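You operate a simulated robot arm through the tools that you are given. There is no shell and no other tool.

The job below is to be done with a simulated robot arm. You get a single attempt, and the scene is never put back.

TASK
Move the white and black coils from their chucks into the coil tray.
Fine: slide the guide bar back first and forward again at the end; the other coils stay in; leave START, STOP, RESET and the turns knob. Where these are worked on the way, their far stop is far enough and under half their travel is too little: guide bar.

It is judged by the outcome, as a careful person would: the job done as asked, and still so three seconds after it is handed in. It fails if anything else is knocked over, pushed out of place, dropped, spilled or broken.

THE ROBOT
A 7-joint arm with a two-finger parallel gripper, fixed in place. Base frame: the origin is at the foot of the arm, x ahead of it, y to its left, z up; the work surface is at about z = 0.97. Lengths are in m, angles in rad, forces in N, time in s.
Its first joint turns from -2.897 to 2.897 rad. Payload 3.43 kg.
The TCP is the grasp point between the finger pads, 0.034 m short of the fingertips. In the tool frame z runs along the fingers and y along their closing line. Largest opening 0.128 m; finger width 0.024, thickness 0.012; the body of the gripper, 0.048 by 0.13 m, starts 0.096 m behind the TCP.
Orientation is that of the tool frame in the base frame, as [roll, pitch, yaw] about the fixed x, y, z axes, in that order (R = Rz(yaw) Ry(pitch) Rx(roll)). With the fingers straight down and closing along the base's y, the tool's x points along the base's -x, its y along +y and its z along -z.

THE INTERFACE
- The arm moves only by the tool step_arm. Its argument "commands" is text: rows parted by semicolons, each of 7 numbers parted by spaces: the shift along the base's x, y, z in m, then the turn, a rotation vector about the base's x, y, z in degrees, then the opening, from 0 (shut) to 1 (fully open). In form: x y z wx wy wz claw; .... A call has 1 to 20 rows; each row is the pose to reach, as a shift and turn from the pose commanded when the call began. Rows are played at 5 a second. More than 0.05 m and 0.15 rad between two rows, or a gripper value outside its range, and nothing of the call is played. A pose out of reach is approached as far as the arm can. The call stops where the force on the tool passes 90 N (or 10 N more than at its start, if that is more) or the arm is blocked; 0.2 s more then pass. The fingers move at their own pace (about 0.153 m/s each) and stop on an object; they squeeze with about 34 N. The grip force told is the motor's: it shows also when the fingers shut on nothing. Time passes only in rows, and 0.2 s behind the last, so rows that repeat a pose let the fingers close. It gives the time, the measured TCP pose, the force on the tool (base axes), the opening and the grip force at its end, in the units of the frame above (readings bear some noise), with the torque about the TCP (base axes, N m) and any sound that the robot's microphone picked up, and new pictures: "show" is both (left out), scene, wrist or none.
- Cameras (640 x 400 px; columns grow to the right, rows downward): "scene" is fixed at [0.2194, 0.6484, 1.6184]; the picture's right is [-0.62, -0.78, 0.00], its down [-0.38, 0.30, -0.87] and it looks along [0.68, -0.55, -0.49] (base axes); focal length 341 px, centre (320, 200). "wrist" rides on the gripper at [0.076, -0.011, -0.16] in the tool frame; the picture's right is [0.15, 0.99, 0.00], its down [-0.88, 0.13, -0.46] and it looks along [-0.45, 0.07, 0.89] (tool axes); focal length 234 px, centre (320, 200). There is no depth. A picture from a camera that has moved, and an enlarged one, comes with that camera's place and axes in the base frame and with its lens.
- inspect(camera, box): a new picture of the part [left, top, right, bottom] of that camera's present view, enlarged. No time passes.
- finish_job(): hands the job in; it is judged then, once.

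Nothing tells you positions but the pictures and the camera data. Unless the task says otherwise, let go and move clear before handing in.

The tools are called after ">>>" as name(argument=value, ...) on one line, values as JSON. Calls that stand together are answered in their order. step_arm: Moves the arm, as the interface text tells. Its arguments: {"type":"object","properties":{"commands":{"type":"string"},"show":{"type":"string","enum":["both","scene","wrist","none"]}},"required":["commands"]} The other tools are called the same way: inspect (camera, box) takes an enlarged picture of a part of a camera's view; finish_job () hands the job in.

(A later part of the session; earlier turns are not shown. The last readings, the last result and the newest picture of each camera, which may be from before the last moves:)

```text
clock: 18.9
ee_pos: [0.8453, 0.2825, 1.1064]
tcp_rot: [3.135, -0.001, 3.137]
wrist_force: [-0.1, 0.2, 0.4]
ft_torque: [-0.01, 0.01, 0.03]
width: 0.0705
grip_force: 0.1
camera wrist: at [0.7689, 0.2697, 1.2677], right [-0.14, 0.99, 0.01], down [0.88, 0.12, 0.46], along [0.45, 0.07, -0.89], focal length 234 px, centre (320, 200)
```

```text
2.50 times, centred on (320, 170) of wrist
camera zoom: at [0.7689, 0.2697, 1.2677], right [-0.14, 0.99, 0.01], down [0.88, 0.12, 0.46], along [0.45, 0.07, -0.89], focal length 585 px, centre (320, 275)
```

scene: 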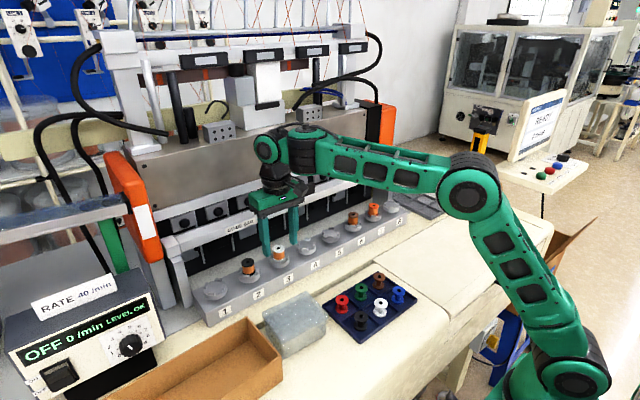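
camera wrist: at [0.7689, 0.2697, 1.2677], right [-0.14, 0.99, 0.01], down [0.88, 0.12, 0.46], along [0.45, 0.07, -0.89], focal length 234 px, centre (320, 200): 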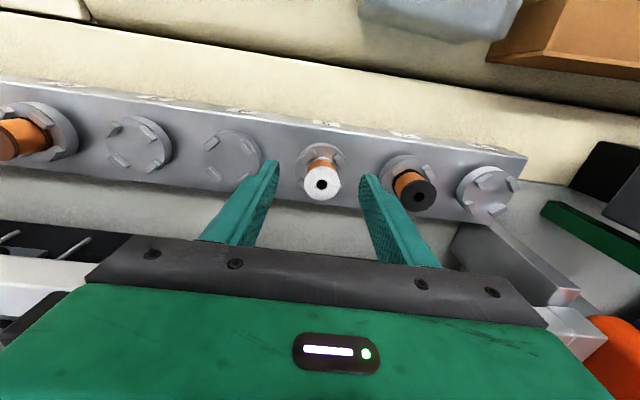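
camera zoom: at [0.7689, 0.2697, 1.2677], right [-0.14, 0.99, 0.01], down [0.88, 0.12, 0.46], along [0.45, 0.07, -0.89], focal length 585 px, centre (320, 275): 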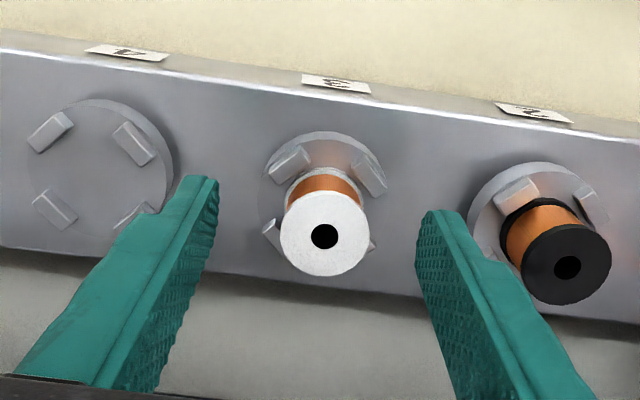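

Alignment looks good, within a couple of mm. I'll lower the last 19 mm and close on the white coil.

>>> step_arm(commands="0.001 0.0015 -0.01 0 0 0 0.55; 0.001 0.0015 -0.019 0 0 0 0.55; 0.001 0.0015 -0.019 0 0 0 0.4; 0.001 0.0015 -0.019 0 0 0 0.25; 0.001 0.0015 -0.019 0 0 0 0.1; 0.001 0.0015 -0.019 0 0 0 0.1; 0.001 0.0015 -0.019 0 0 0 0.1")

>>> inspect(camera="scene", box=[230, 200, 330, 290])

```text
clock: 20.5
ee_pos: [0.8453, 0.2865, 1.0886]
tcp_rot: [3.134, 0.002, 3.137]
wrist_force: [0.1, 0.5, 0.3]
ft_torque: [-0.03, -0.03, 0.01]
width: 0.0298
grip_force: 33.6
camera wrist: at [0.769, 0.2733, 1.2496], right [-0.14, 0.99, 0.01], down [0.88, 0.12, 0.46], along [0.45, 0.07, -0.89], focal length 234 px, centre (320, 200)
```

scene: 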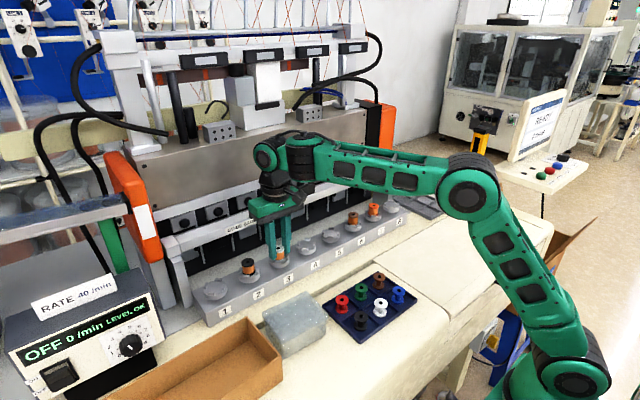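
wrist: 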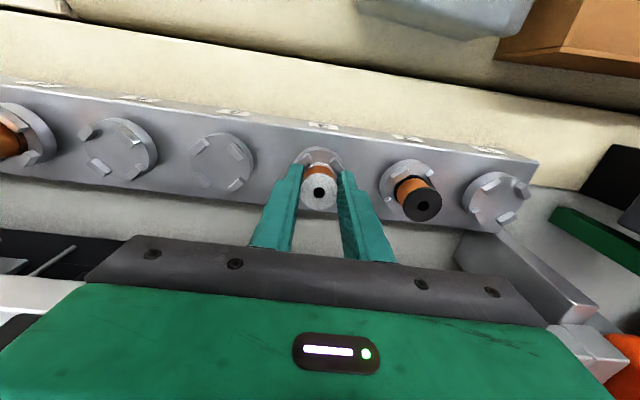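

```text
4.44 times, centred on (280, 245) of scene
camera zoom: at [0.2194, 0.6484, 1.6184], right [-0.62, -0.78, 0.0], down [-0.38, 0.3, -0.87], along [0.68, -0.55, -0.49], focal length 1515 px, centre (498, 0)
```

zoom: 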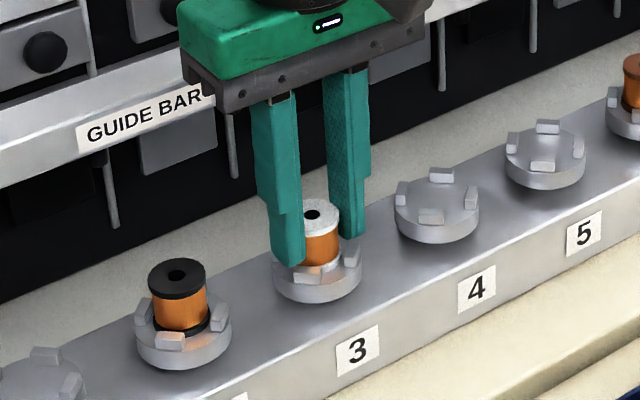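

The white coil is gripped at a width of 0.030. I'll lift it straight up slowly.

>>> step_arm(commands="0 0 0.008 0 0 0 0.1; 0 0 0.018 0 0 0 0.1; 0 0 0.035 0 0 0 0.1; 0 0 0.055 0 0 0 0.1; 0 0 0.075 0 0 0 0.1; 0 0 0.085 0 0 0 0.1")

>>> inspect(camera="scene", box=[230, 190, 330, 290])

```text
clock: 21.9
ee_pos: [0.843, 0.2845, 1.1732]
tcp_rot: [3.135, -0.001, 3.137]
wrist_force: [-0.3, 0.3, -0.4]
ft_torque: [0.01, 0.03, 0.0]
width: 0.0299
grip_force: 34.1
camera wrist: at [0.7673, 0.2733, 1.3345], right [-0.14, 0.99, 0.01], down [0.88, 0.12, 0.46], along [0.45, 0.07, -0.89], focal length 234 px, centre (320, 200)
```

scene: 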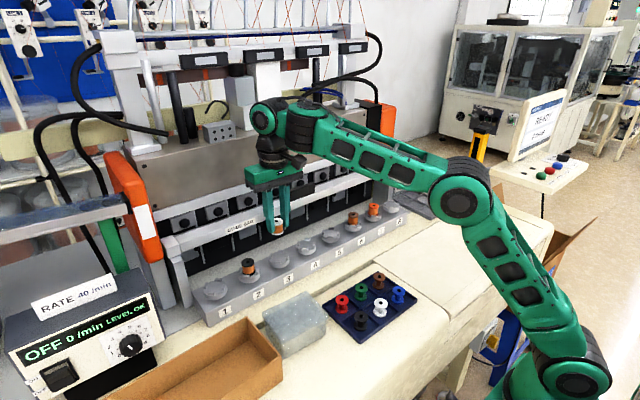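
wrist: 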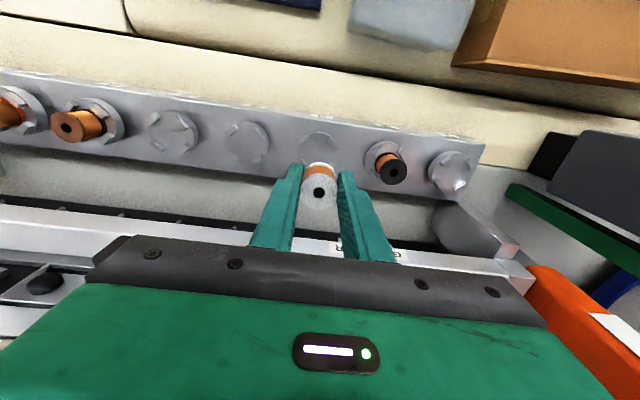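

```text
4.00 times, centred on (280, 240) of scene
camera zoom: at [0.2194, 0.6484, 1.6184], right [-0.62, -0.78, 0.0], down [-0.38, 0.3, -0.87], along [0.68, -0.55, -0.49], focal length 1364 px, centre (480, 40)
```

zoom: 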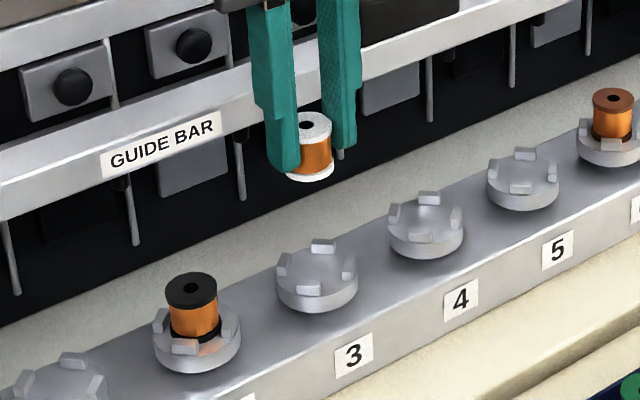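

The white coil is out and held upright. I'll carry it at this height across to above the near cells of the grey coil tray.

>>> step_arm(commands="-0.02 -0.03 0 0 0 0 0.1; -0.04 -0.075 0 0 0 0 0.1; -0.05 -0.12 0 0 0 0 0.1; -0.05 -0.165 0 0 0 0 0.1; -0.05 -0.21 0 0 0 0 0.1; -0.05 -0.255 0 0 0 0 0.1; -0.05 -0.3 0 0 0 0 0.1; -0.05 -0.345 0 0 0 0 0.1; -0.05 -0.39 0 0 0 0 0.1; -0.05 -0.435 0 0 0 0 0.1; -0.05 -0.48 0 0 0 0 0.1; -0.05 -0.525 0 0 0 0 0.1; -0.05 -0.57 0 0 0 0 0.1; -0.05 -0.59 0 0 0 0 0.1; -0.05 -0.59 0 0 0 0 0.1")

>>> inspect(camera="wrist", box=[180, 50, 460, 240])

>>> inspect(camera="scene", box=[380, 120, 520, 230])

```text
clock: 25.1
ee_pos: [0.7931, -0.3038, 1.1707]
tcp_rot: [3.134, -0.001, 3.138]
wrist_force: [0.3, -0.3, -0.5]
ft_torque: [0.01, -0.04, 0.01]
width: 0.0296
grip_force: 33.7
camera wrist: at [0.7182, -0.3157, 1.3316], right [-0.14, 0.99, 0.01], down [0.88, 0.12, 0.46], along [0.45, 0.07, -0.89], focal length 234 px, centre (320, 200)
```

scene: 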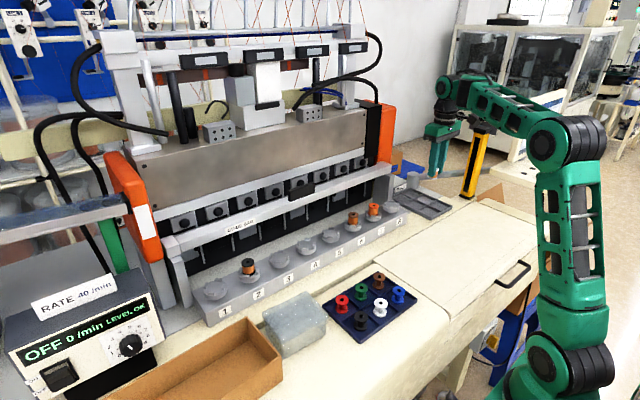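
wrist: 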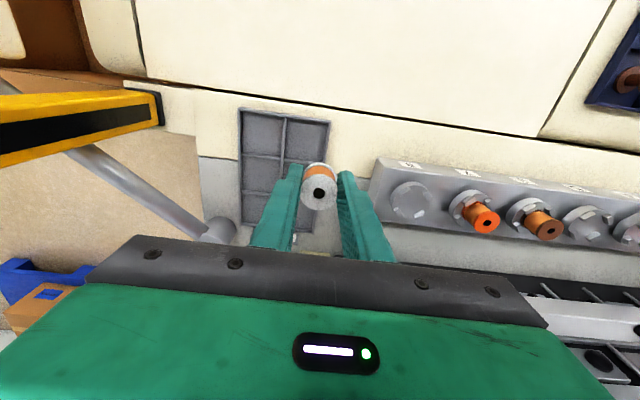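

```text
2.11 times, centred on (320, 145) of wrist
camera zoom: at [0.7182, -0.3157, 1.3316], right [-0.14, 0.99, 0.01], down [0.88, 0.12, 0.46], along [0.45, 0.07, -0.89], focal length 493 px, centre (320, 316)
```

zoom: 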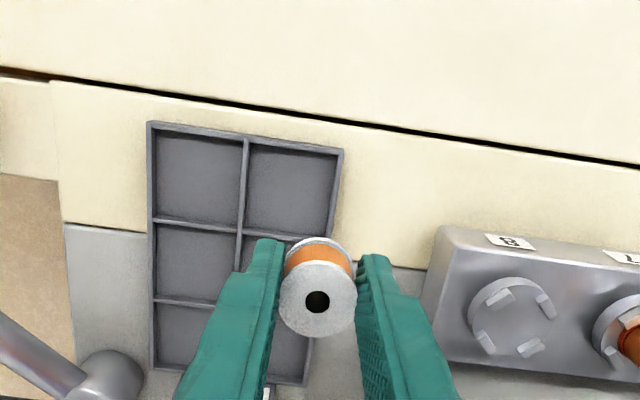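

```text
3.64 times, centred on (450, 175) of scene
camera zoom: at [0.2194, 0.6484, 1.6184], right [-0.62, -0.78, 0.0], down [-0.38, 0.3, -0.87], along [0.68, -0.55, -0.49], focal length 1240 px, centre (-153, 291)
```

zoom: 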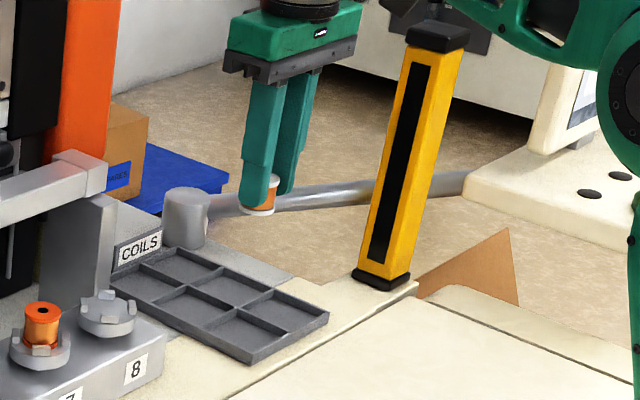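

I'm hovering over the tray with the white coil upright. I take the near cell's centre to be about (0.793, −0.322), so I'll shift there and lower part way to check.

>>> step_arm(commands="0 -0.018 -0.02 0 0 0 0.1; 0 -0.018 -0.06 0 0 0 0.1; 0 -0.018 -0.1 0 0 0 0.1; 0 -0.018 -0.115 0 0 0 0.1; 0 -0.018 -0.115 0 0 0 0.1")

>>> inspect(camera="wrist", box=[180, 50, 460, 240])

>>> inspect(camera="scene", box=[400, 140, 500, 220])

```text
clock: 26.3
ee_pos: [0.7955, -0.3224, 1.0546]
tcp_rot: [3.135, 0.0, 3.137]
wrist_force: [0.5, -0.5, -0.2]
ft_torque: [-0.02, -0.01, 0.02]
width: 0.0297
grip_force: 33.9
camera wrist: at [0.7196, -0.335, 1.2161], right [-0.14, 0.99, 0.01], down [0.88, 0.12, 0.46], along [0.45, 0.07, -0.89], focal length 234 px, centre (320, 200)
```

scene: 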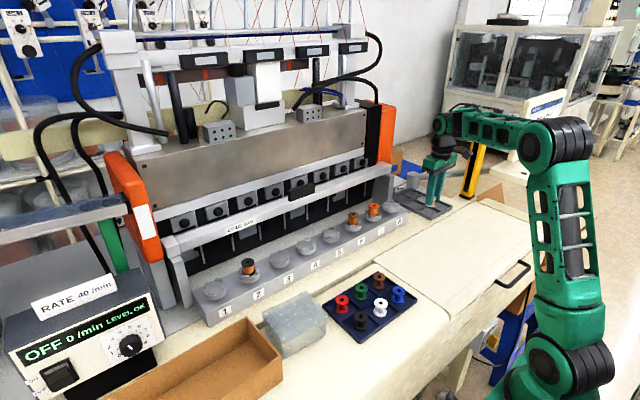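
wrist: 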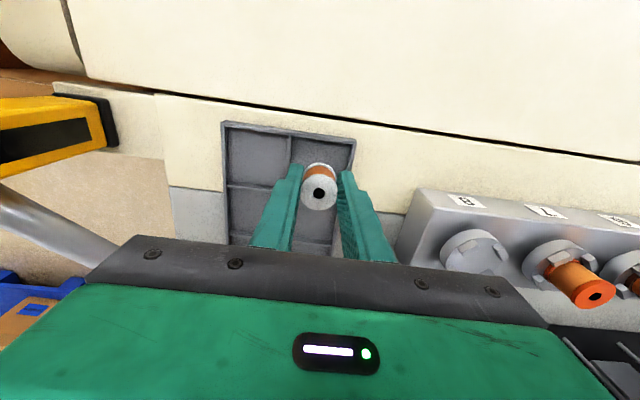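

```text
2.11 times, centred on (320, 145) of wrist
camera zoom: at [0.7196, -0.335, 1.2161], right [-0.14, 0.99, 0.01], down [0.88, 0.12, 0.46], along [0.45, 0.07, -0.89], focal length 493 px, centre (320, 316)
```

zoom: 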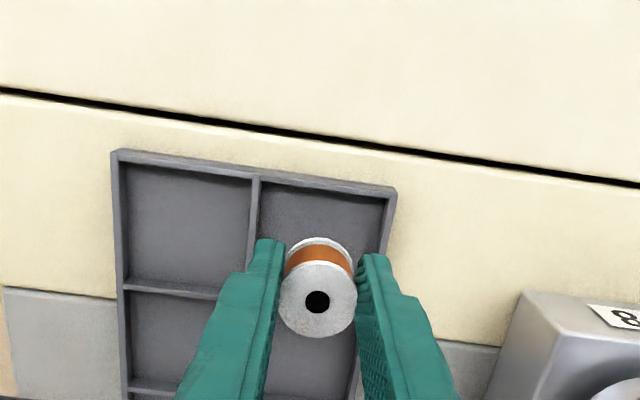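

```text
5.00 times, centred on (450, 180) of scene
camera zoom: at [0.2194, 0.6484, 1.6184], right [-0.62, -0.78, 0.0], down [-0.38, 0.3, -0.87], along [0.68, -0.55, -0.49], focal length 1705 px, centre (-330, 300)
```

zoom: 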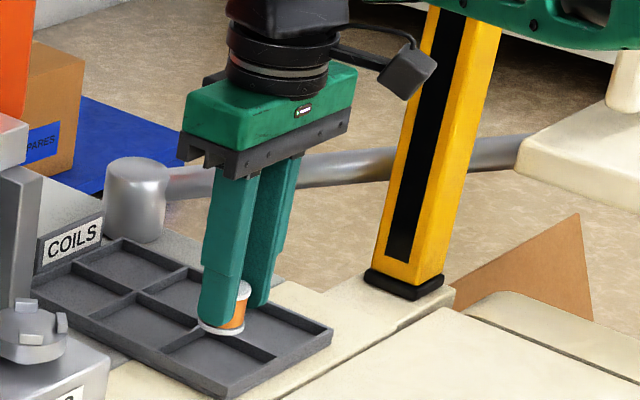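

The coil is centred over the near cell. I'll lower slowly and watch for contact with the tray floor.

>>> step_arm(commands="0 0 -0.015 0 0 0 0.1; 0 0 -0.027 0 0 0 0.1; 0 0 -0.031 0 0 0 0.1; 0 0 -0.034 0 0 0 0.1", show="none")

>>> inspect(camera="scene", box=[400, 140, 500, 220])

```text
clock: 27.3
ee_pos: [0.7948, -0.3209, 1.0236]
tcp_rot: [3.135, 0.0, 3.139]
wrist_force: [0.0, 0.1, -0.6]
ft_torque: [0.01, -0.01, -0.01]
width: 0.0295
grip_force: 34.2
```

```text
5.00 times, centred on (450, 180) of scene
camera zoom: at [0.2194, 0.6484, 1.6184], right [-0.62, -0.78, 0.0], down [-0.38, 0.3, -0.87], along [0.68, -0.55, -0.49], focal length 1705 px, centre (-330, 300)
```

zoom: 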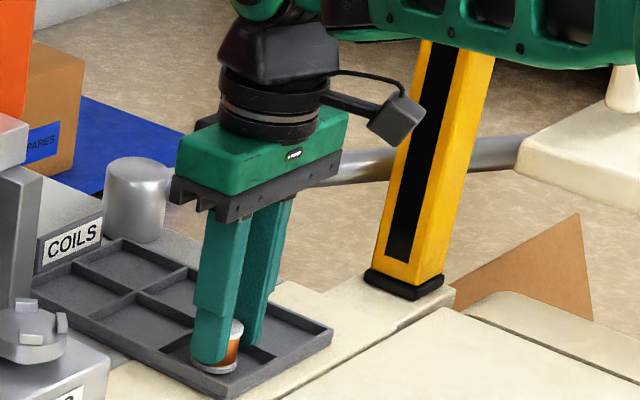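

No contact yet. I'll keep lowering in 2 mm steps.

>>> step_arm(commands="0 0 -0.002 0 0 0 0.1; 0 0 -0.004 0 0 0 0.1; 0 0 -0.004 0 0 0 0.1", show="none")

```text
clock: 28.1
ee_pos: [0.7941, -0.3228, 1.0199]
tcp_rot: [3.134, 0.002, 3.138]
wrist_force: [0.0, 4.3, 12.9]
ft_torque: [0.07, -0.04, 0.02]
width: 0.0296
grip_force: 34.2
```

The coil is resting on the tray floor with about 13 N of contact. I'll open the fingers slightly to release, then rise.

>>> step_arm(commands="0 0 0.001 0 0 0 0.28; 0 0 0.001 0 0 0 0.31; 0 0 0.001 0 0 0 0.31; 0 0 0.02 0 0 0 0.31; 0 0 0.05 0 0 0 0.31; 0 0 0.08 0 0 0 0.31; 0 0 0.12 0 0 0 0.31; 0 0 0.15 0 0 0 0.31")

>>> inspect(camera="scene", box=[400, 140, 500, 220])

>>> inspect(camera="wrist", box=[180, 50, 460, 240])

```text
clock: 29.9
ee_pos: [0.7957, -0.325, 1.1687]
tcp_rot: [3.134, -0.002, 3.136]
wrist_force: [0.0, -0.4, -0.2]
ft_torque: [0.01, 0.03, 0.0]
width: 0.0397
grip_force: 0.0
camera wrist: at [0.7184, -0.3365, 1.331], right [-0.14, 0.99, 0.01], down [0.88, 0.12, 0.46], along [0.45, 0.07, -0.89], focal length 234 px, centre (320, 200)
```

scene: 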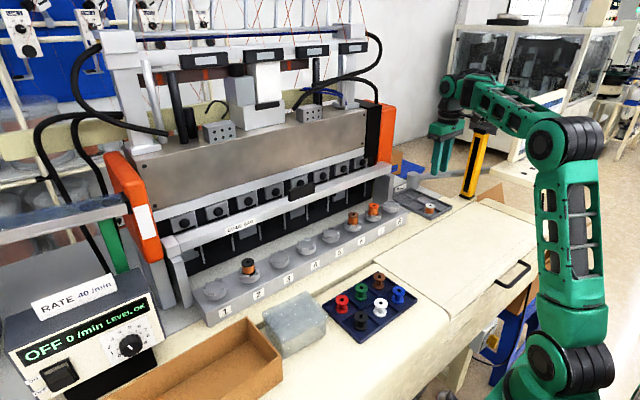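
wrist: 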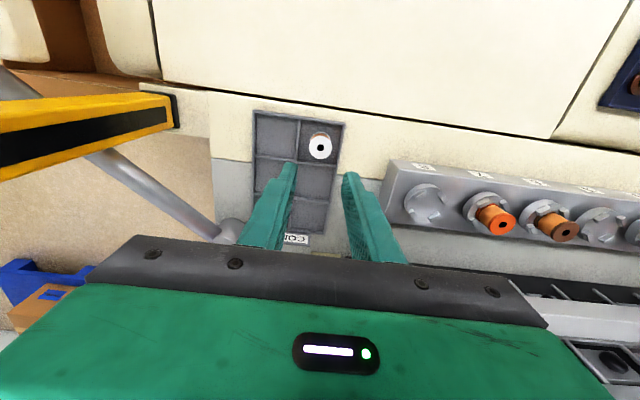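

```text
5.00 times, centred on (450, 180) of scene
camera zoom: at [0.2194, 0.6484, 1.6184], right [-0.62, -0.78, 0.0], down [-0.38, 0.3, -0.87], along [0.68, -0.55, -0.49], focal length 1705 px, centre (-330, 300)
```

zoom: 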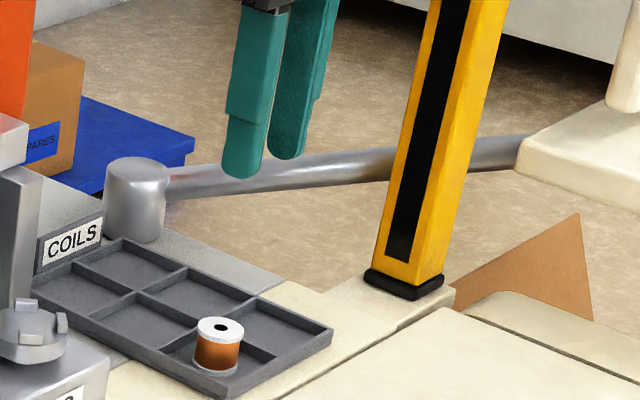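

```text
2.11 times, centred on (320, 145) of wrist
camera zoom: at [0.7184, -0.3365, 1.331], right [-0.14, 0.99, 0.01], down [0.88, 0.12, 0.46], along [0.45, 0.07, -0.89], focal length 493 px, centre (320, 316)
```

zoom: 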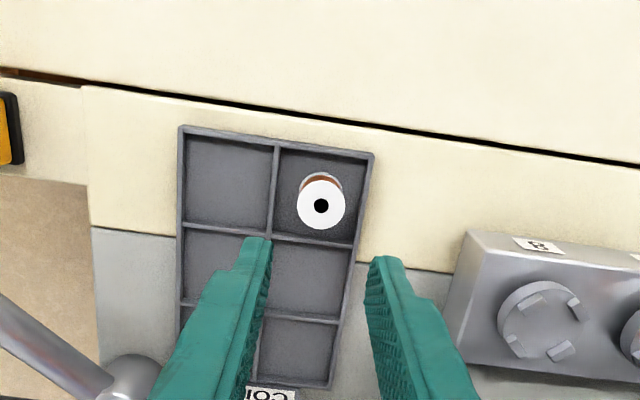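

The white coil stands upright in the first tray cell. Now I'll return across at the same height to the black coil on chuck 2.

>>> step_arm(commands="0 0.04 0 0 0 0 0.31; 0 0.085 0 0 0 0 0.31; 0 0.13 0 0 0 0 0.31; 0 0.175 0 0 0 0 0.31; 0 0.22 0 0 0 0 0.31; 0 0.265 0 0 0 0 0.31; 0 0.31 0 0 0 0 0.31; 0 0.355 0 0 0 0 0.31; 0 0.4 0 0 0 0 0.31; 0 0.445 0 0 0 0 0.31; 0 0.49 0 0 0 0 0.31; 0.005 0.535 0 0 0 0 0.31; 0.015 0.58 0 0 0 0 0.4; 0.03 0.62 0 0 0 0 0.55; 0.04 0.66 0 0 0 0 0.55; 0.05 0.696 0 0 0 0 0.55; 0.05 0.696 0 0 0 0 0.55")

>>> inspect(camera="wrist", box=[200, 90, 440, 250])

>>> inspect(camera="scene", box=[190, 200, 310, 310])

```text
clock: 33.4
ee_pos: [0.8371, 0.3851, 1.1783]
tcp_rot: [3.137, 0.004, 3.13]
wrist_force: [2.1, 0.0, -1.2]
ft_torque: [0.0, 0.16, 0.02]
width: 0.0703
grip_force: 0.0
stopped in row 17: the force on the tool passed its limit at 109 N (the readings are from after the stop); the commanded pose is now the measured one
camera wrist: at [0.7612, 0.3731, 1.3408], right [-0.14, 0.99, 0.0], down [0.88, 0.12, 0.46], along [0.46, 0.07, -0.89], focal length 234 px, centre (320, 200)
```

scene: 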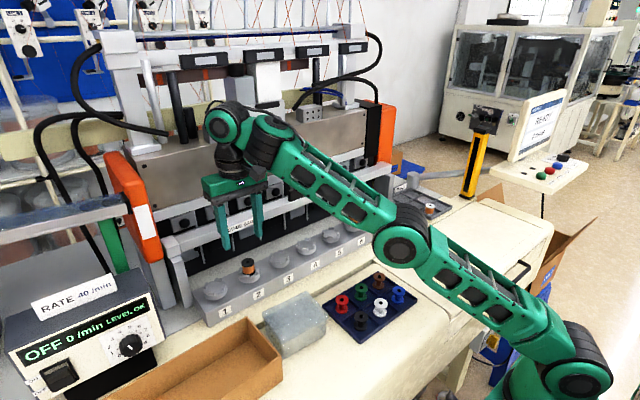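
wrist: 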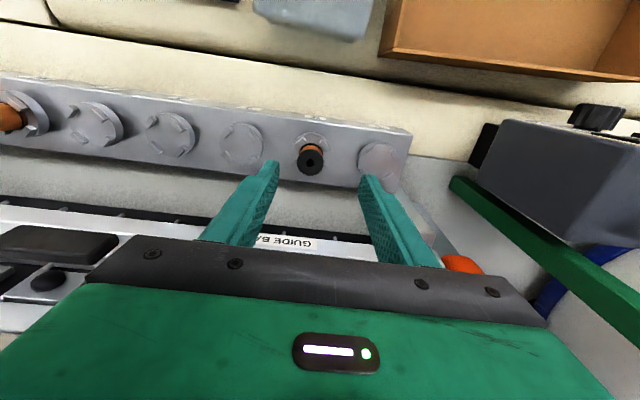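

```text
2.50 times, centred on (320, 170) of wrist
camera zoom: at [0.7612, 0.3731, 1.3408], right [-0.14, 0.99, 0.0], down [0.88, 0.12, 0.46], along [0.46, 0.07, -0.89], focal length 585 px, centre (320, 275)
```

zoom: 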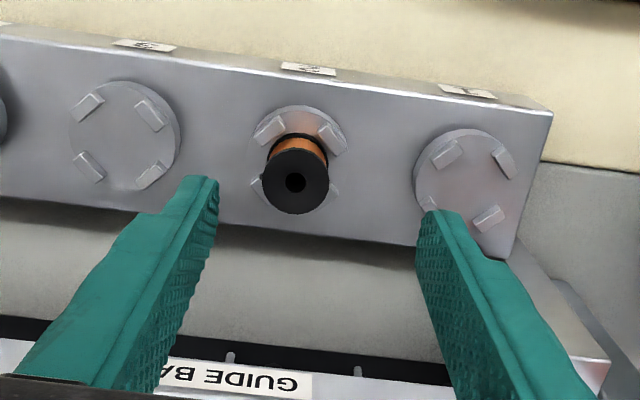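

```text
3.64 times, centred on (250, 255) of scene
camera zoom: at [0.2194, 0.6484, 1.6184], right [-0.62, -0.78, 0.0], down [-0.38, 0.3, -0.87], along [0.68, -0.55, -0.49], focal length 1240 px, centre (574, 0)
```

zoom: 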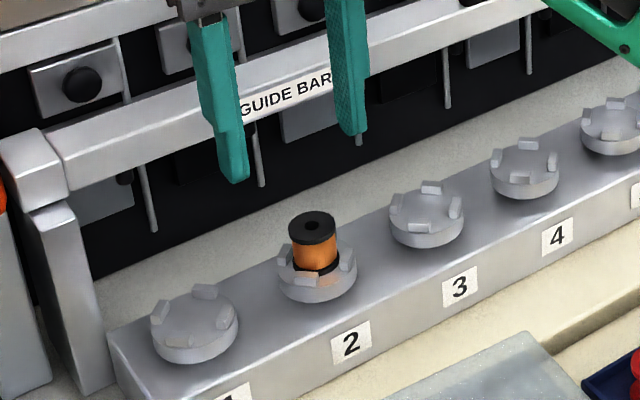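

The camera grazed the forearm again as the arm swung in, and it is free now. Nothing in the scene was touched, and the bar stayed put. I'll lower over the black coil at about (0.845, 0.3738), where there is more room.

>>> step_arm(commands="0 -0.004 -0.015 0 0.2 0.4 0.55; 0.003 -0.0113 -0.035 0 0.2 0.6 0.55; 0.0078 -0.0113 -0.055 0 0.2 0.6 0.55; 0.0078 -0.0113 -0.071 0 0.2 0.6 0.55; 0.0078 -0.0113 -0.071 0 0.2 0.6 0.55")

>>> inspect(camera="wrist", box=[200, 90, 440, 250])

>>> inspect(camera="scene", box=[200, 200, 300, 290])

```text
clock: 34.6
ee_pos: [0.8421, 0.371, 1.1034]
tcp_rot: [3.138, 0.002, 3.14]
wrist_force: [-0.3, -0.2, 0.0]
ft_torque: [0.0, 0.0, 0.02]
width: 0.0707
grip_force: 0.0
camera wrist: at [0.7654, 0.3588, 1.265], right [-0.14, 0.99, 0.0], down [0.88, 0.13, 0.46], along [0.45, 0.07, -0.89], focal length 234 px, centre (320, 200)
```

scene: 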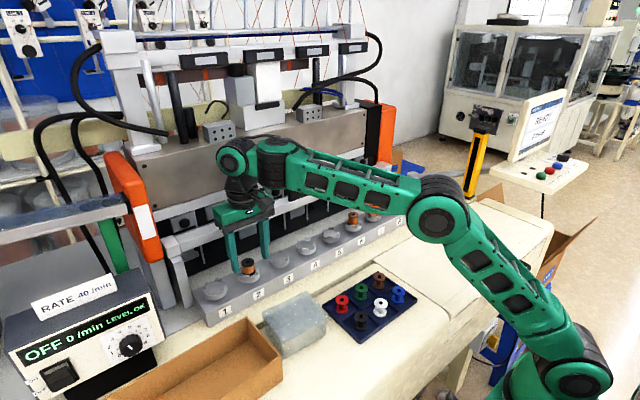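
wrist: 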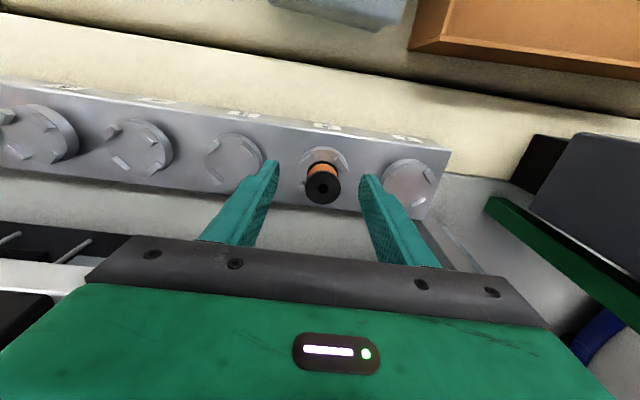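

```text
2.50 times, centred on (320, 170) of wrist
camera zoom: at [0.7654, 0.3588, 1.265], right [-0.14, 0.99, 0.0], down [0.88, 0.13, 0.46], along [0.45, 0.07, -0.89], focal length 585 px, centre (320, 275)
```

zoom: 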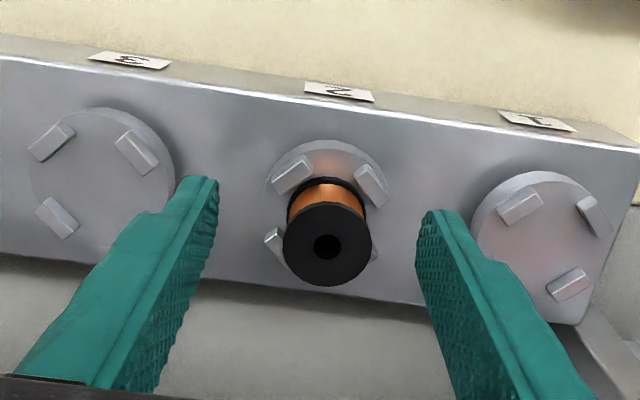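

```text
4.44 times, centred on (250, 245) of scene
camera zoom: at [0.2194, 0.6484, 1.6184], right [-0.62, -0.78, 0.0], down [-0.38, 0.3, -0.87], along [0.68, -0.55, -0.49], focal length 1515 px, centre (631, 0)
```

zoom: 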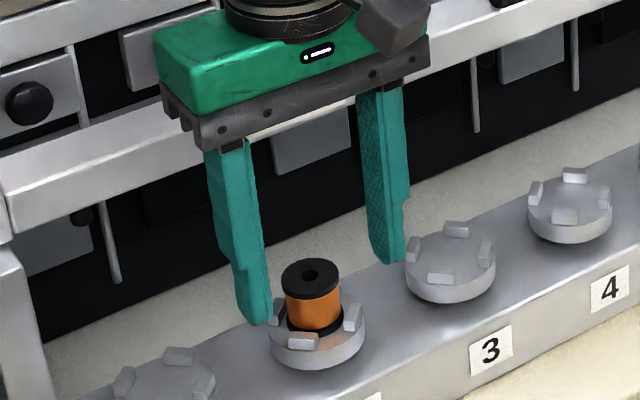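

The alignment is close, and a small shift of about 3 mm in x and y will centre it. I'll lower and close on the black coil.

>>> step_arm(commands="0.0033 0.003 0 0 0 0 0.55; 0.0033 0.003 -0.01 0 0 0 0.55; 0.0033 0.003 -0.016 0 0 0 0.55; 0.0033 0.003 -0.016 0 0 0 0.4; 0.0033 0.003 -0.016 0 0 0 0.25; 0.0033 0.003 -0.016 0 0 0 0.1; 0.0033 0.003 -0.016 0 0 0 0.1; 0.0033 0.003 -0.016 0 0 0 0.1")

>>> inspect(camera="scene", box=[200, 200, 300, 290])

```text
clock: 36.4
ee_pos: [0.8471, 0.3742, 1.0882]
tcp_rot: [3.137, 0.002, 3.137]
wrist_force: [0.2, -0.8, 0.7]
ft_torque: [0.01, 0.02, -0.03]
width: 0.0298
grip_force: 33.6
camera wrist: at [0.7704, 0.3614, 1.2503], right [-0.14, 0.99, 0.0], down [0.88, 0.13, 0.46], along [0.45, 0.07, -0.89], focal length 234 px, centre (320, 200)
```

scene: 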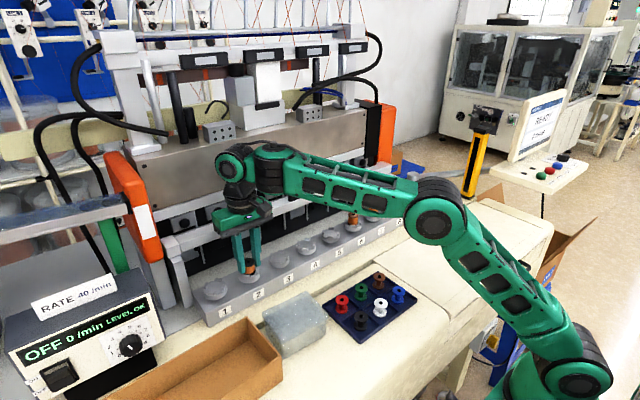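
wrist: 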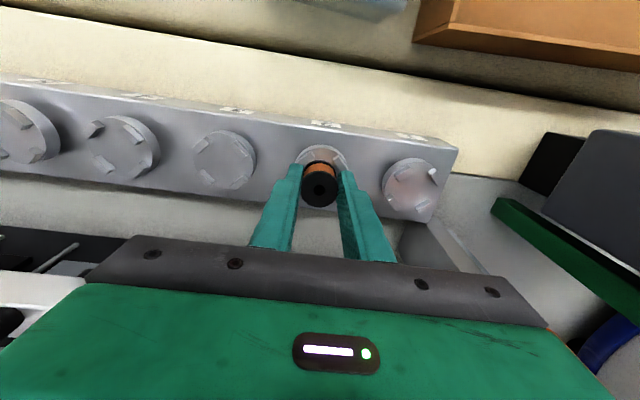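

```text
4.44 times, centred on (250, 245) of scene
camera zoom: at [0.2194, 0.6484, 1.6184], right [-0.62, -0.78, 0.0], down [-0.38, 0.3, -0.87], along [0.68, -0.55, -0.49], focal length 1515 px, centre (631, 0)
```

zoom: 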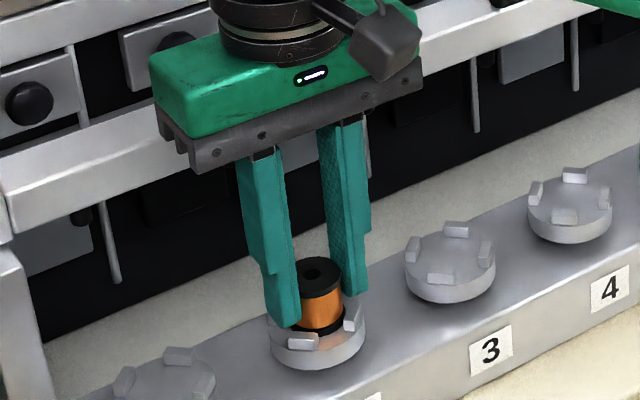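

The black coil is gripped. I'll lift straight up about 6.5 cm and then start pulling back toward the base.

>>> step_arm(commands="0 0 0.008 0 0 0 0.1; 0 0 0.02 0 0 0 0.1; 0 0 0.04 0 0 0 0.1; 0 0 0.06 0 0 0 0.1; -0.02 -0.02 0.065 0 0 0 0.1; -0.05 -0.05 0.07 0 0 0 0.1; -0.05 -0.05 0.07 0 0 0 0.1")

>>> inspect(camera="scene", box=[200, 190, 320, 290])

```text
clock: 38.0
ee_pos: [0.797, 0.3232, 1.1582]
tcp_rot: [3.137, 0.002, 3.139]
wrist_force: [0.0, 0.9, -0.3]
ft_torque: [0.02, -0.01, 0.02]
width: 0.03
grip_force: 34.1
camera wrist: at [0.7215, 0.3114, 1.3214], right [-0.14, 0.99, 0.0], down [0.88, 0.13, 0.46], along [0.45, 0.07, -0.89], focal length 234 px, centre (320, 200)
```

scene: 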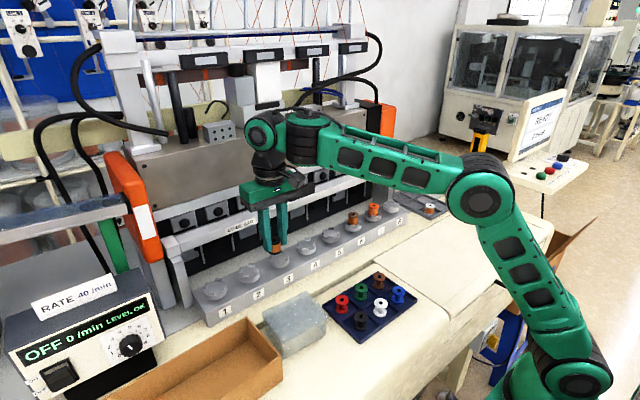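
wrist: 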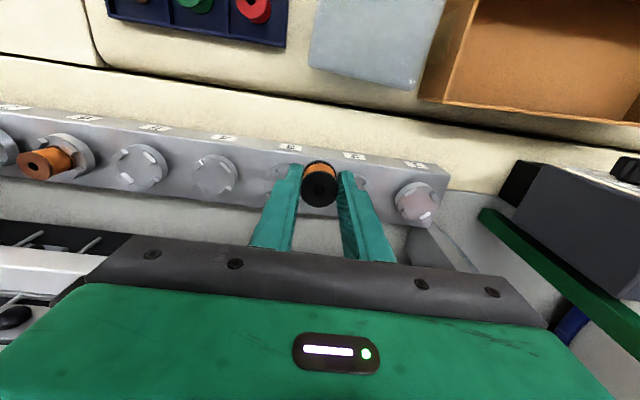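

```text
4.00 times, centred on (260, 240) of scene
camera zoom: at [0.2194, 0.6484, 1.6184], right [-0.62, -0.78, 0.0], down [-0.38, 0.3, -0.87], along [0.68, -0.55, -0.49], focal length 1364 px, centre (560, 40)
```

zoom: 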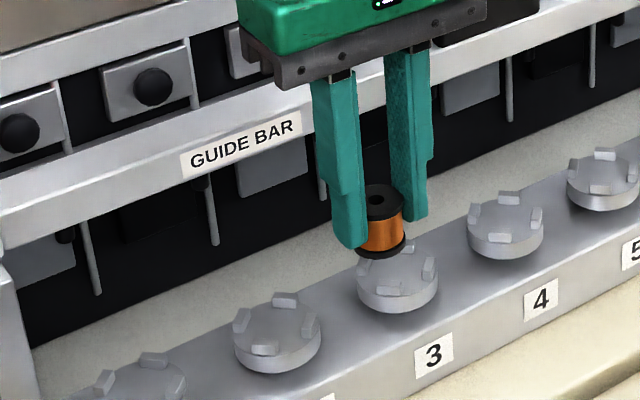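

The black coil is clear of the chuck and held well. I'll carry it to the tray, aiming for the second-row cell beside the white coil, at about (0.8605, −0.3225).

>>> step_arm(commands="0 -0.03 0 0 0 0 0.1; 0 -0.075 0 0 0 0 0.1; 0 -0.12 0 0 0 0 0.1; 0 -0.165 0 0 0 0 0.1; 0 -0.21 0 0 0 0 0.1; 0 -0.255 0 0 0 0 0.1; 0 -0.3 0 0 0 0 0.1; 0 -0.345 0 0 0 0 0.1; 0 -0.39 0 0 0 0 0.1; 0 -0.435 0 0 0 0 0.1; 0 -0.48 0 0 0 0 0.1; 0 -0.525 0 0 0 0 0.1; 0 -0.57 0 0 0 0 0.1; 0.01 -0.61 0 0 0 0 0.1; 0.025 -0.636 0 0 0 0 0.1; 0.045 -0.646 0 0 0 0 0.1; 0.0635 -0.646 -0.01 0 0 0 0.1; 0.0635 -0.646 -0.03 0 0 0 0.1; 0.0635 -0.646 -0.03 0 0 0 0.1")

>>> inspect(camera="wrist", box=[180, 50, 460, 240])

>>> inspect(camera="scene", box=[380, 120, 500, 220])

```text
clock: 42.0
ee_pos: [0.8629, -0.3233, 1.128]
tcp_rot: [3.138, 0.002, 3.14]
wrist_force: [-0.2, -0.9, 0.4]
ft_torque: [0.01, 0.01, 0.01]
width: 0.0302
grip_force: 33.9
camera wrist: at [0.7871, -0.3359, 1.2895], right [-0.14, 0.99, 0.0], down [0.88, 0.13, 0.46], along [0.45, 0.07, -0.89], focal length 234 px, centre (320, 200)
```

scene: 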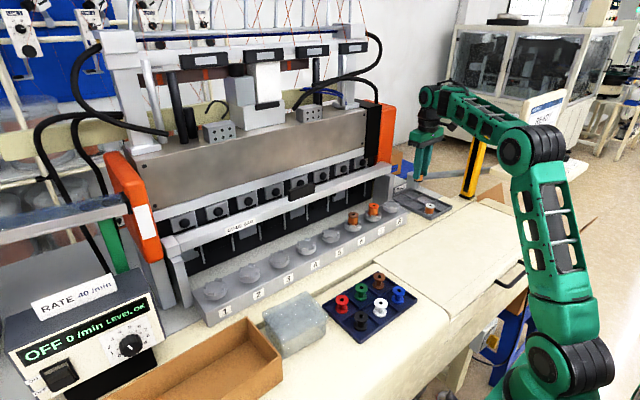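
wrist: 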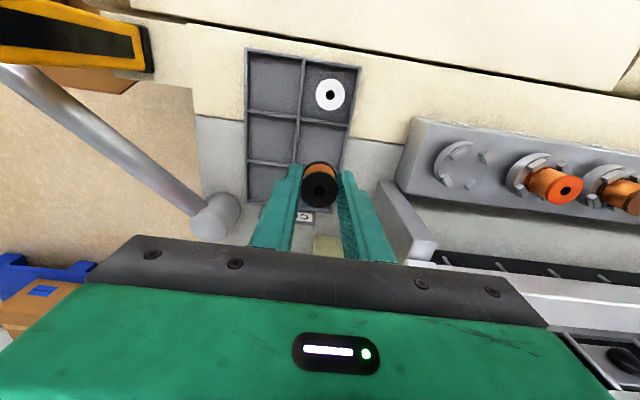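

```text
2.11 times, centred on (320, 145) of wrist
camera zoom: at [0.7871, -0.3359, 1.2895], right [-0.14, 0.99, 0.0], down [0.88, 0.13, 0.46], along [0.45, 0.07, -0.89], focal length 493 px, centre (320, 316)
```

zoom: 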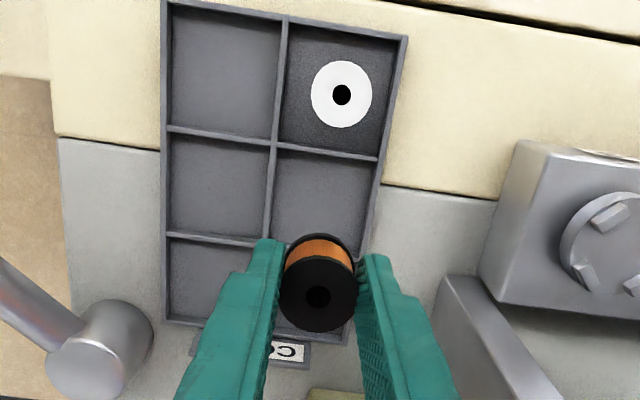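

```text
4.00 times, centred on (440, 170) of scene
camera zoom: at [0.2194, 0.6484, 1.6184], right [-0.62, -0.78, 0.0], down [-0.38, 0.3, -0.87], along [0.68, -0.55, -0.49], focal length 1364 px, centre (-160, 320)
```

zoom: 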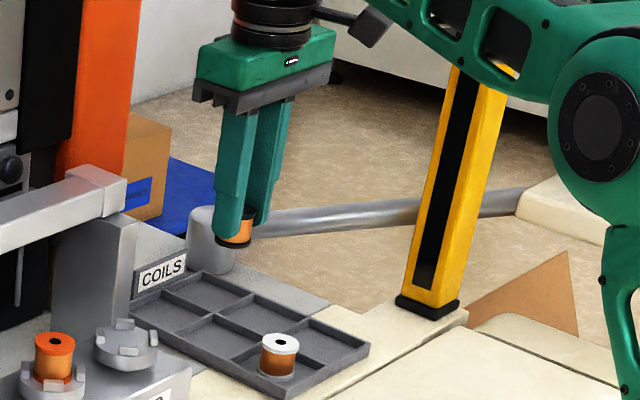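

The black coil is centred over the second-row cell. I'll lower it, ending with small steps near the floor contact height of about 1.019.

>>> step_arm(commands="0 0 -0.03 0 0 0 0.1; 0 0 -0.06 0 0 0 0.1; 0 0 -0.085 0 0 0 0.1; 0 0 -0.098 0 0 0 0.1; 0 0 -0.103 0 0 0 0.1; 0 0 -0.105 0 0 0 0.1; 0 0 -0.105 0 0 0 0.1", show="none")

>>> inspect(camera="scene", box=[380, 140, 480, 220])

>>> inspect(camera="wrist", box=[180, 30, 460, 220])

```text
clock: 43.6
ee_pos: [0.8592, -0.323, 1.0223]
tcp_rot: [3.137, 0.003, 3.14]
wrist_force: [0.6, 0.0, -0.3]
ft_torque: [0.02, 0.01, -0.03]
width: 0.0299
grip_force: 34.1
```

```text
5.00 times, centred on (430, 180) of scene
camera zoom: at [0.2194, 0.6484, 1.6184], right [-0.62, -0.78, 0.0], down [-0.38, 0.3, -0.87], along [0.68, -0.55, -0.49], focal length 1705 px, centre (-230, 300)
```

zoom: 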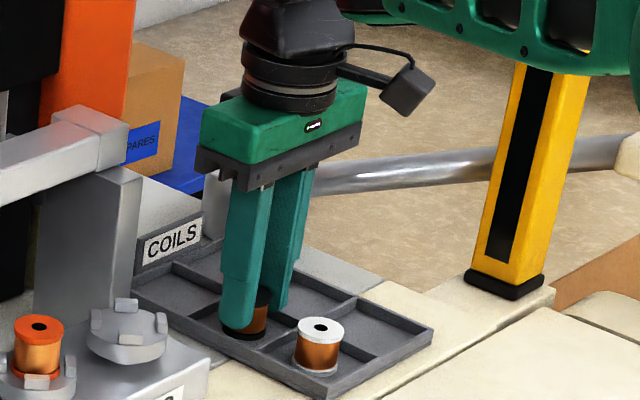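

```text
2.11 times, centred on (320, 125) of wrist
camera zoom: at [0.7837, -0.3351, 1.1838], right [-0.14, 0.99, 0.0], down [0.88, 0.13, 0.46], along [0.45, 0.07, -0.89], focal length 493 px, centre (320, 358)
```

zoom: 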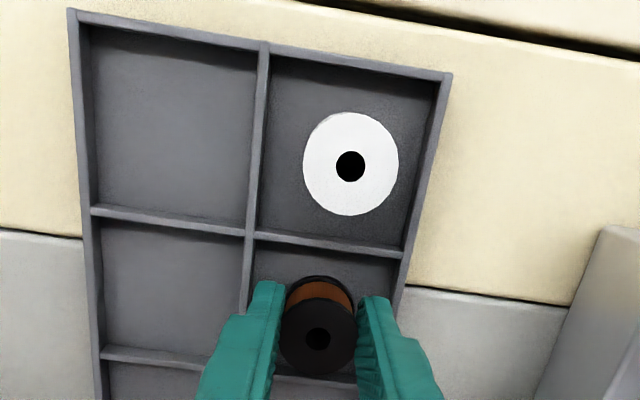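

It's inside the cell and about 3 mm from the floor. I'll go down in small steps to contact.

>>> step_arm(commands="0 0 -0.002 0 0 0 0.1; 0 0 -0.003 0 0 0 0.1; 0 0 -0.003 0 0 0 0.1", show="none")

```text
clock: 44.4
ee_pos: [0.8594, -0.3239, 1.0201]
tcp_rot: [3.138, 0.005, 3.14]
wrist_force: [0.6, -2.6, 16.4]
ft_torque: [-0.13, -0.06, -0.02]
width: 0.0302
grip_force: 33.8
```

The coil is seated on the floor with 16 N of contact. I'll release slightly and rise straight up.

>>> step_arm(commands="0 0 0.001 0 0 0 0.28; 0 0 0.001 0 0 0 0.31; 0 0 0.001 0 0 0 0.31; 0 0 0.02 0 0 0 0.31; 0 0 0.05 0 0 0 0.31; 0 0 0.08 0 0 0 0.31; 0 0 0.11 0 0 0 0.31; -0.03 0 0.13 0 0 0 0.31; -0.07 0 0.15 0 0 0 0.31; -0.07 0 0.15 0 0 0 0.31")

>>> inspect(camera="scene", box=[380, 140, 480, 220])

>>> inspect(camera="wrist", box=[180, 70, 460, 260])

```text
clock: 46.6
ee_pos: [0.7889, -0.3251, 1.1709]
tcp_rot: [3.14, 0.002, 3.139]
wrist_force: [0.2, -0.5, -0.2]
ft_torque: [0.01, 0.05, -0.03]
width: 0.0397
grip_force: 0.0
camera wrist: at [0.7124, -0.3372, 1.3328], right [-0.14, 0.99, 0.0], down [0.88, 0.13, 0.46], along [0.45, 0.07, -0.89], focal length 234 px, centre (320, 200)
```

scene: 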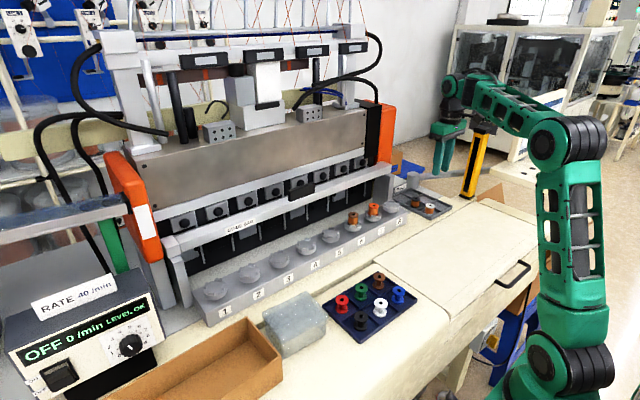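
wrist: 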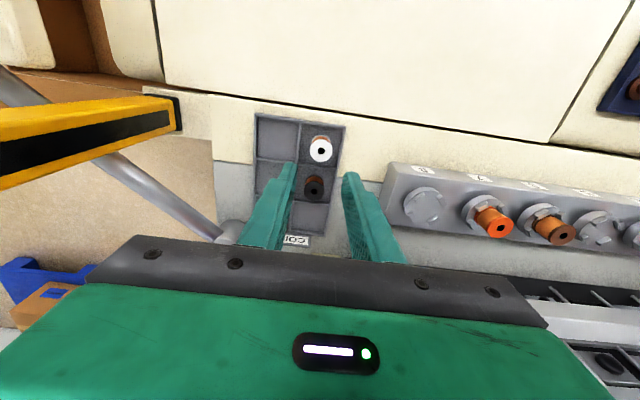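

```text
5.00 times, centred on (430, 180) of scene
camera zoom: at [0.2194, 0.6484, 1.6184], right [-0.62, -0.78, 0.0], down [-0.38, 0.3, -0.87], along [0.68, -0.55, -0.49], focal length 1705 px, centre (-230, 300)
```

zoom: 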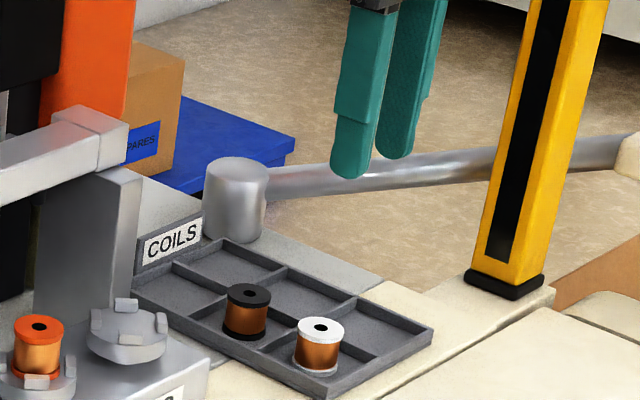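

```text
2.11 times, centred on (320, 165) of wrist
camera zoom: at [0.7124, -0.3372, 1.3328], right [-0.14, 0.99, 0.0], down [0.88, 0.13, 0.46], along [0.45, 0.07, -0.89], focal length 493 px, centre (320, 274)
```

zoom: 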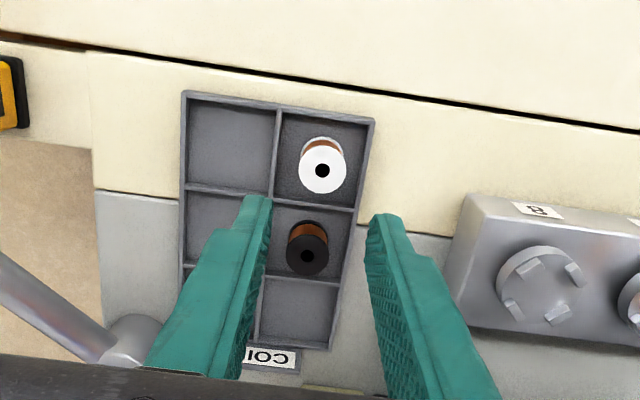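

Both coils stand upright in tray cells. Next is the guide bar: I'll go in front of its handle, open wide and tilt the fingers forward about 20° so the camera keeps clear of the forearm.

>>> step_arm(commands="0 0.03 0.02 0 0 0 0.31; 0.01 0.075 0.03 0 0 0 0.31; 0.01 0.12 0.03 0 0 0 0.31; 0.01 0.165 0.03 0 0 0 0.31; 0.01 0.21 0.03 0 0 0 0.31; 0.01 0.255 0.03 0 0 0 0.31; 0.01 0.3 0.03 0 0 0 0.5; 0.01 0.345 0.03 0 0 0 0.8; 0.01 0.39 0.03 0 0 0 1; 0.01 0.435 0.03 0 0 0 1; 0.01 0.465 0.03 0 0 0 1; 0.01 0.475 0.033 0 -5 0 1; 0.02 0.475 0.033 0 -10 0 1; 0.03 0.475 0.033 0 -15 0 1; 0.035 0.475 0.033 0 -20 0 1; 0.035 0.475 0.033 0 -20 0 1")

>>> inspect(camera="wrist", box=[200, 110, 440, 270])

>>> inspect(camera="scene", box=[240, 150, 360, 240])

```text
clock: 50.0
ee_pos: [0.8257, 0.1493, 1.2018]
tcp_rot: [3.136, 0.354, 3.137]
wrist_force: [-0.6, 0.6, 0.6]
ft_torque: [0.02, 0.01, 0.04]
width: 0.1279
grip_force: 0.0
camera wrist: at [0.6989, 0.1388, 1.3288], right [-0.14, 0.99, -0.05], down [0.67, 0.13, 0.73], along [0.73, 0.07, -0.68], focal length 234 px, centre (320, 200)
```

scene: 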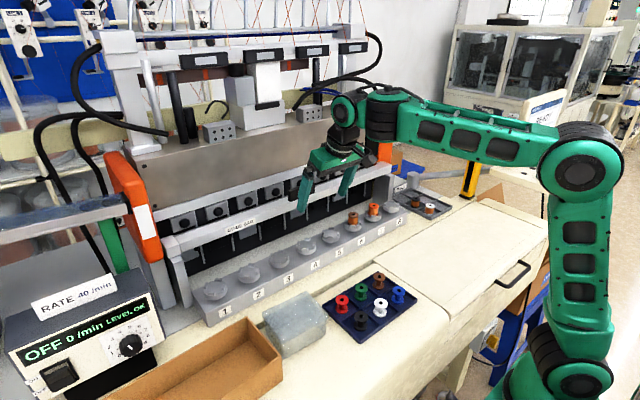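
wrist: 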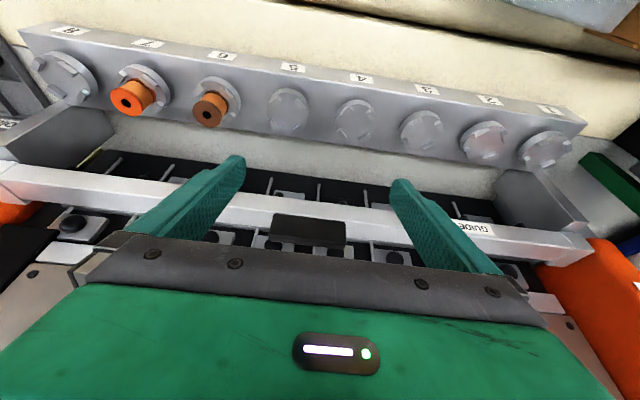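

```text
2.50 times, centred on (320, 190) of wrist
camera zoom: at [0.6989, 0.1388, 1.3288], right [-0.14, 0.99, -0.05], down [0.67, 0.13, 0.73], along [0.73, 0.07, -0.68], focal length 585 px, centre (320, 225)
```

zoom: 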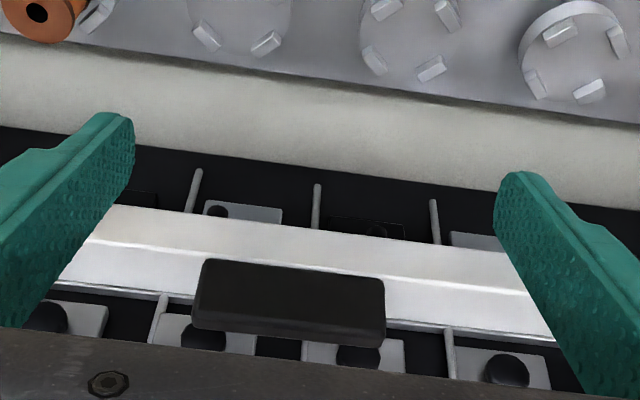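

```text
4.44 times, centred on (300, 195) of scene
camera zoom: at [0.2194, 0.6484, 1.6184], right [-0.62, -0.78, 0.0], down [-0.38, 0.3, -0.87], along [0.68, -0.55, -0.49], focal length 1515 px, centre (409, 222)
```

zoom: 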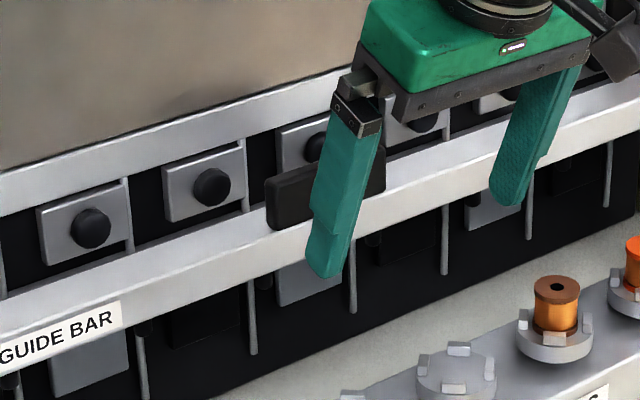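

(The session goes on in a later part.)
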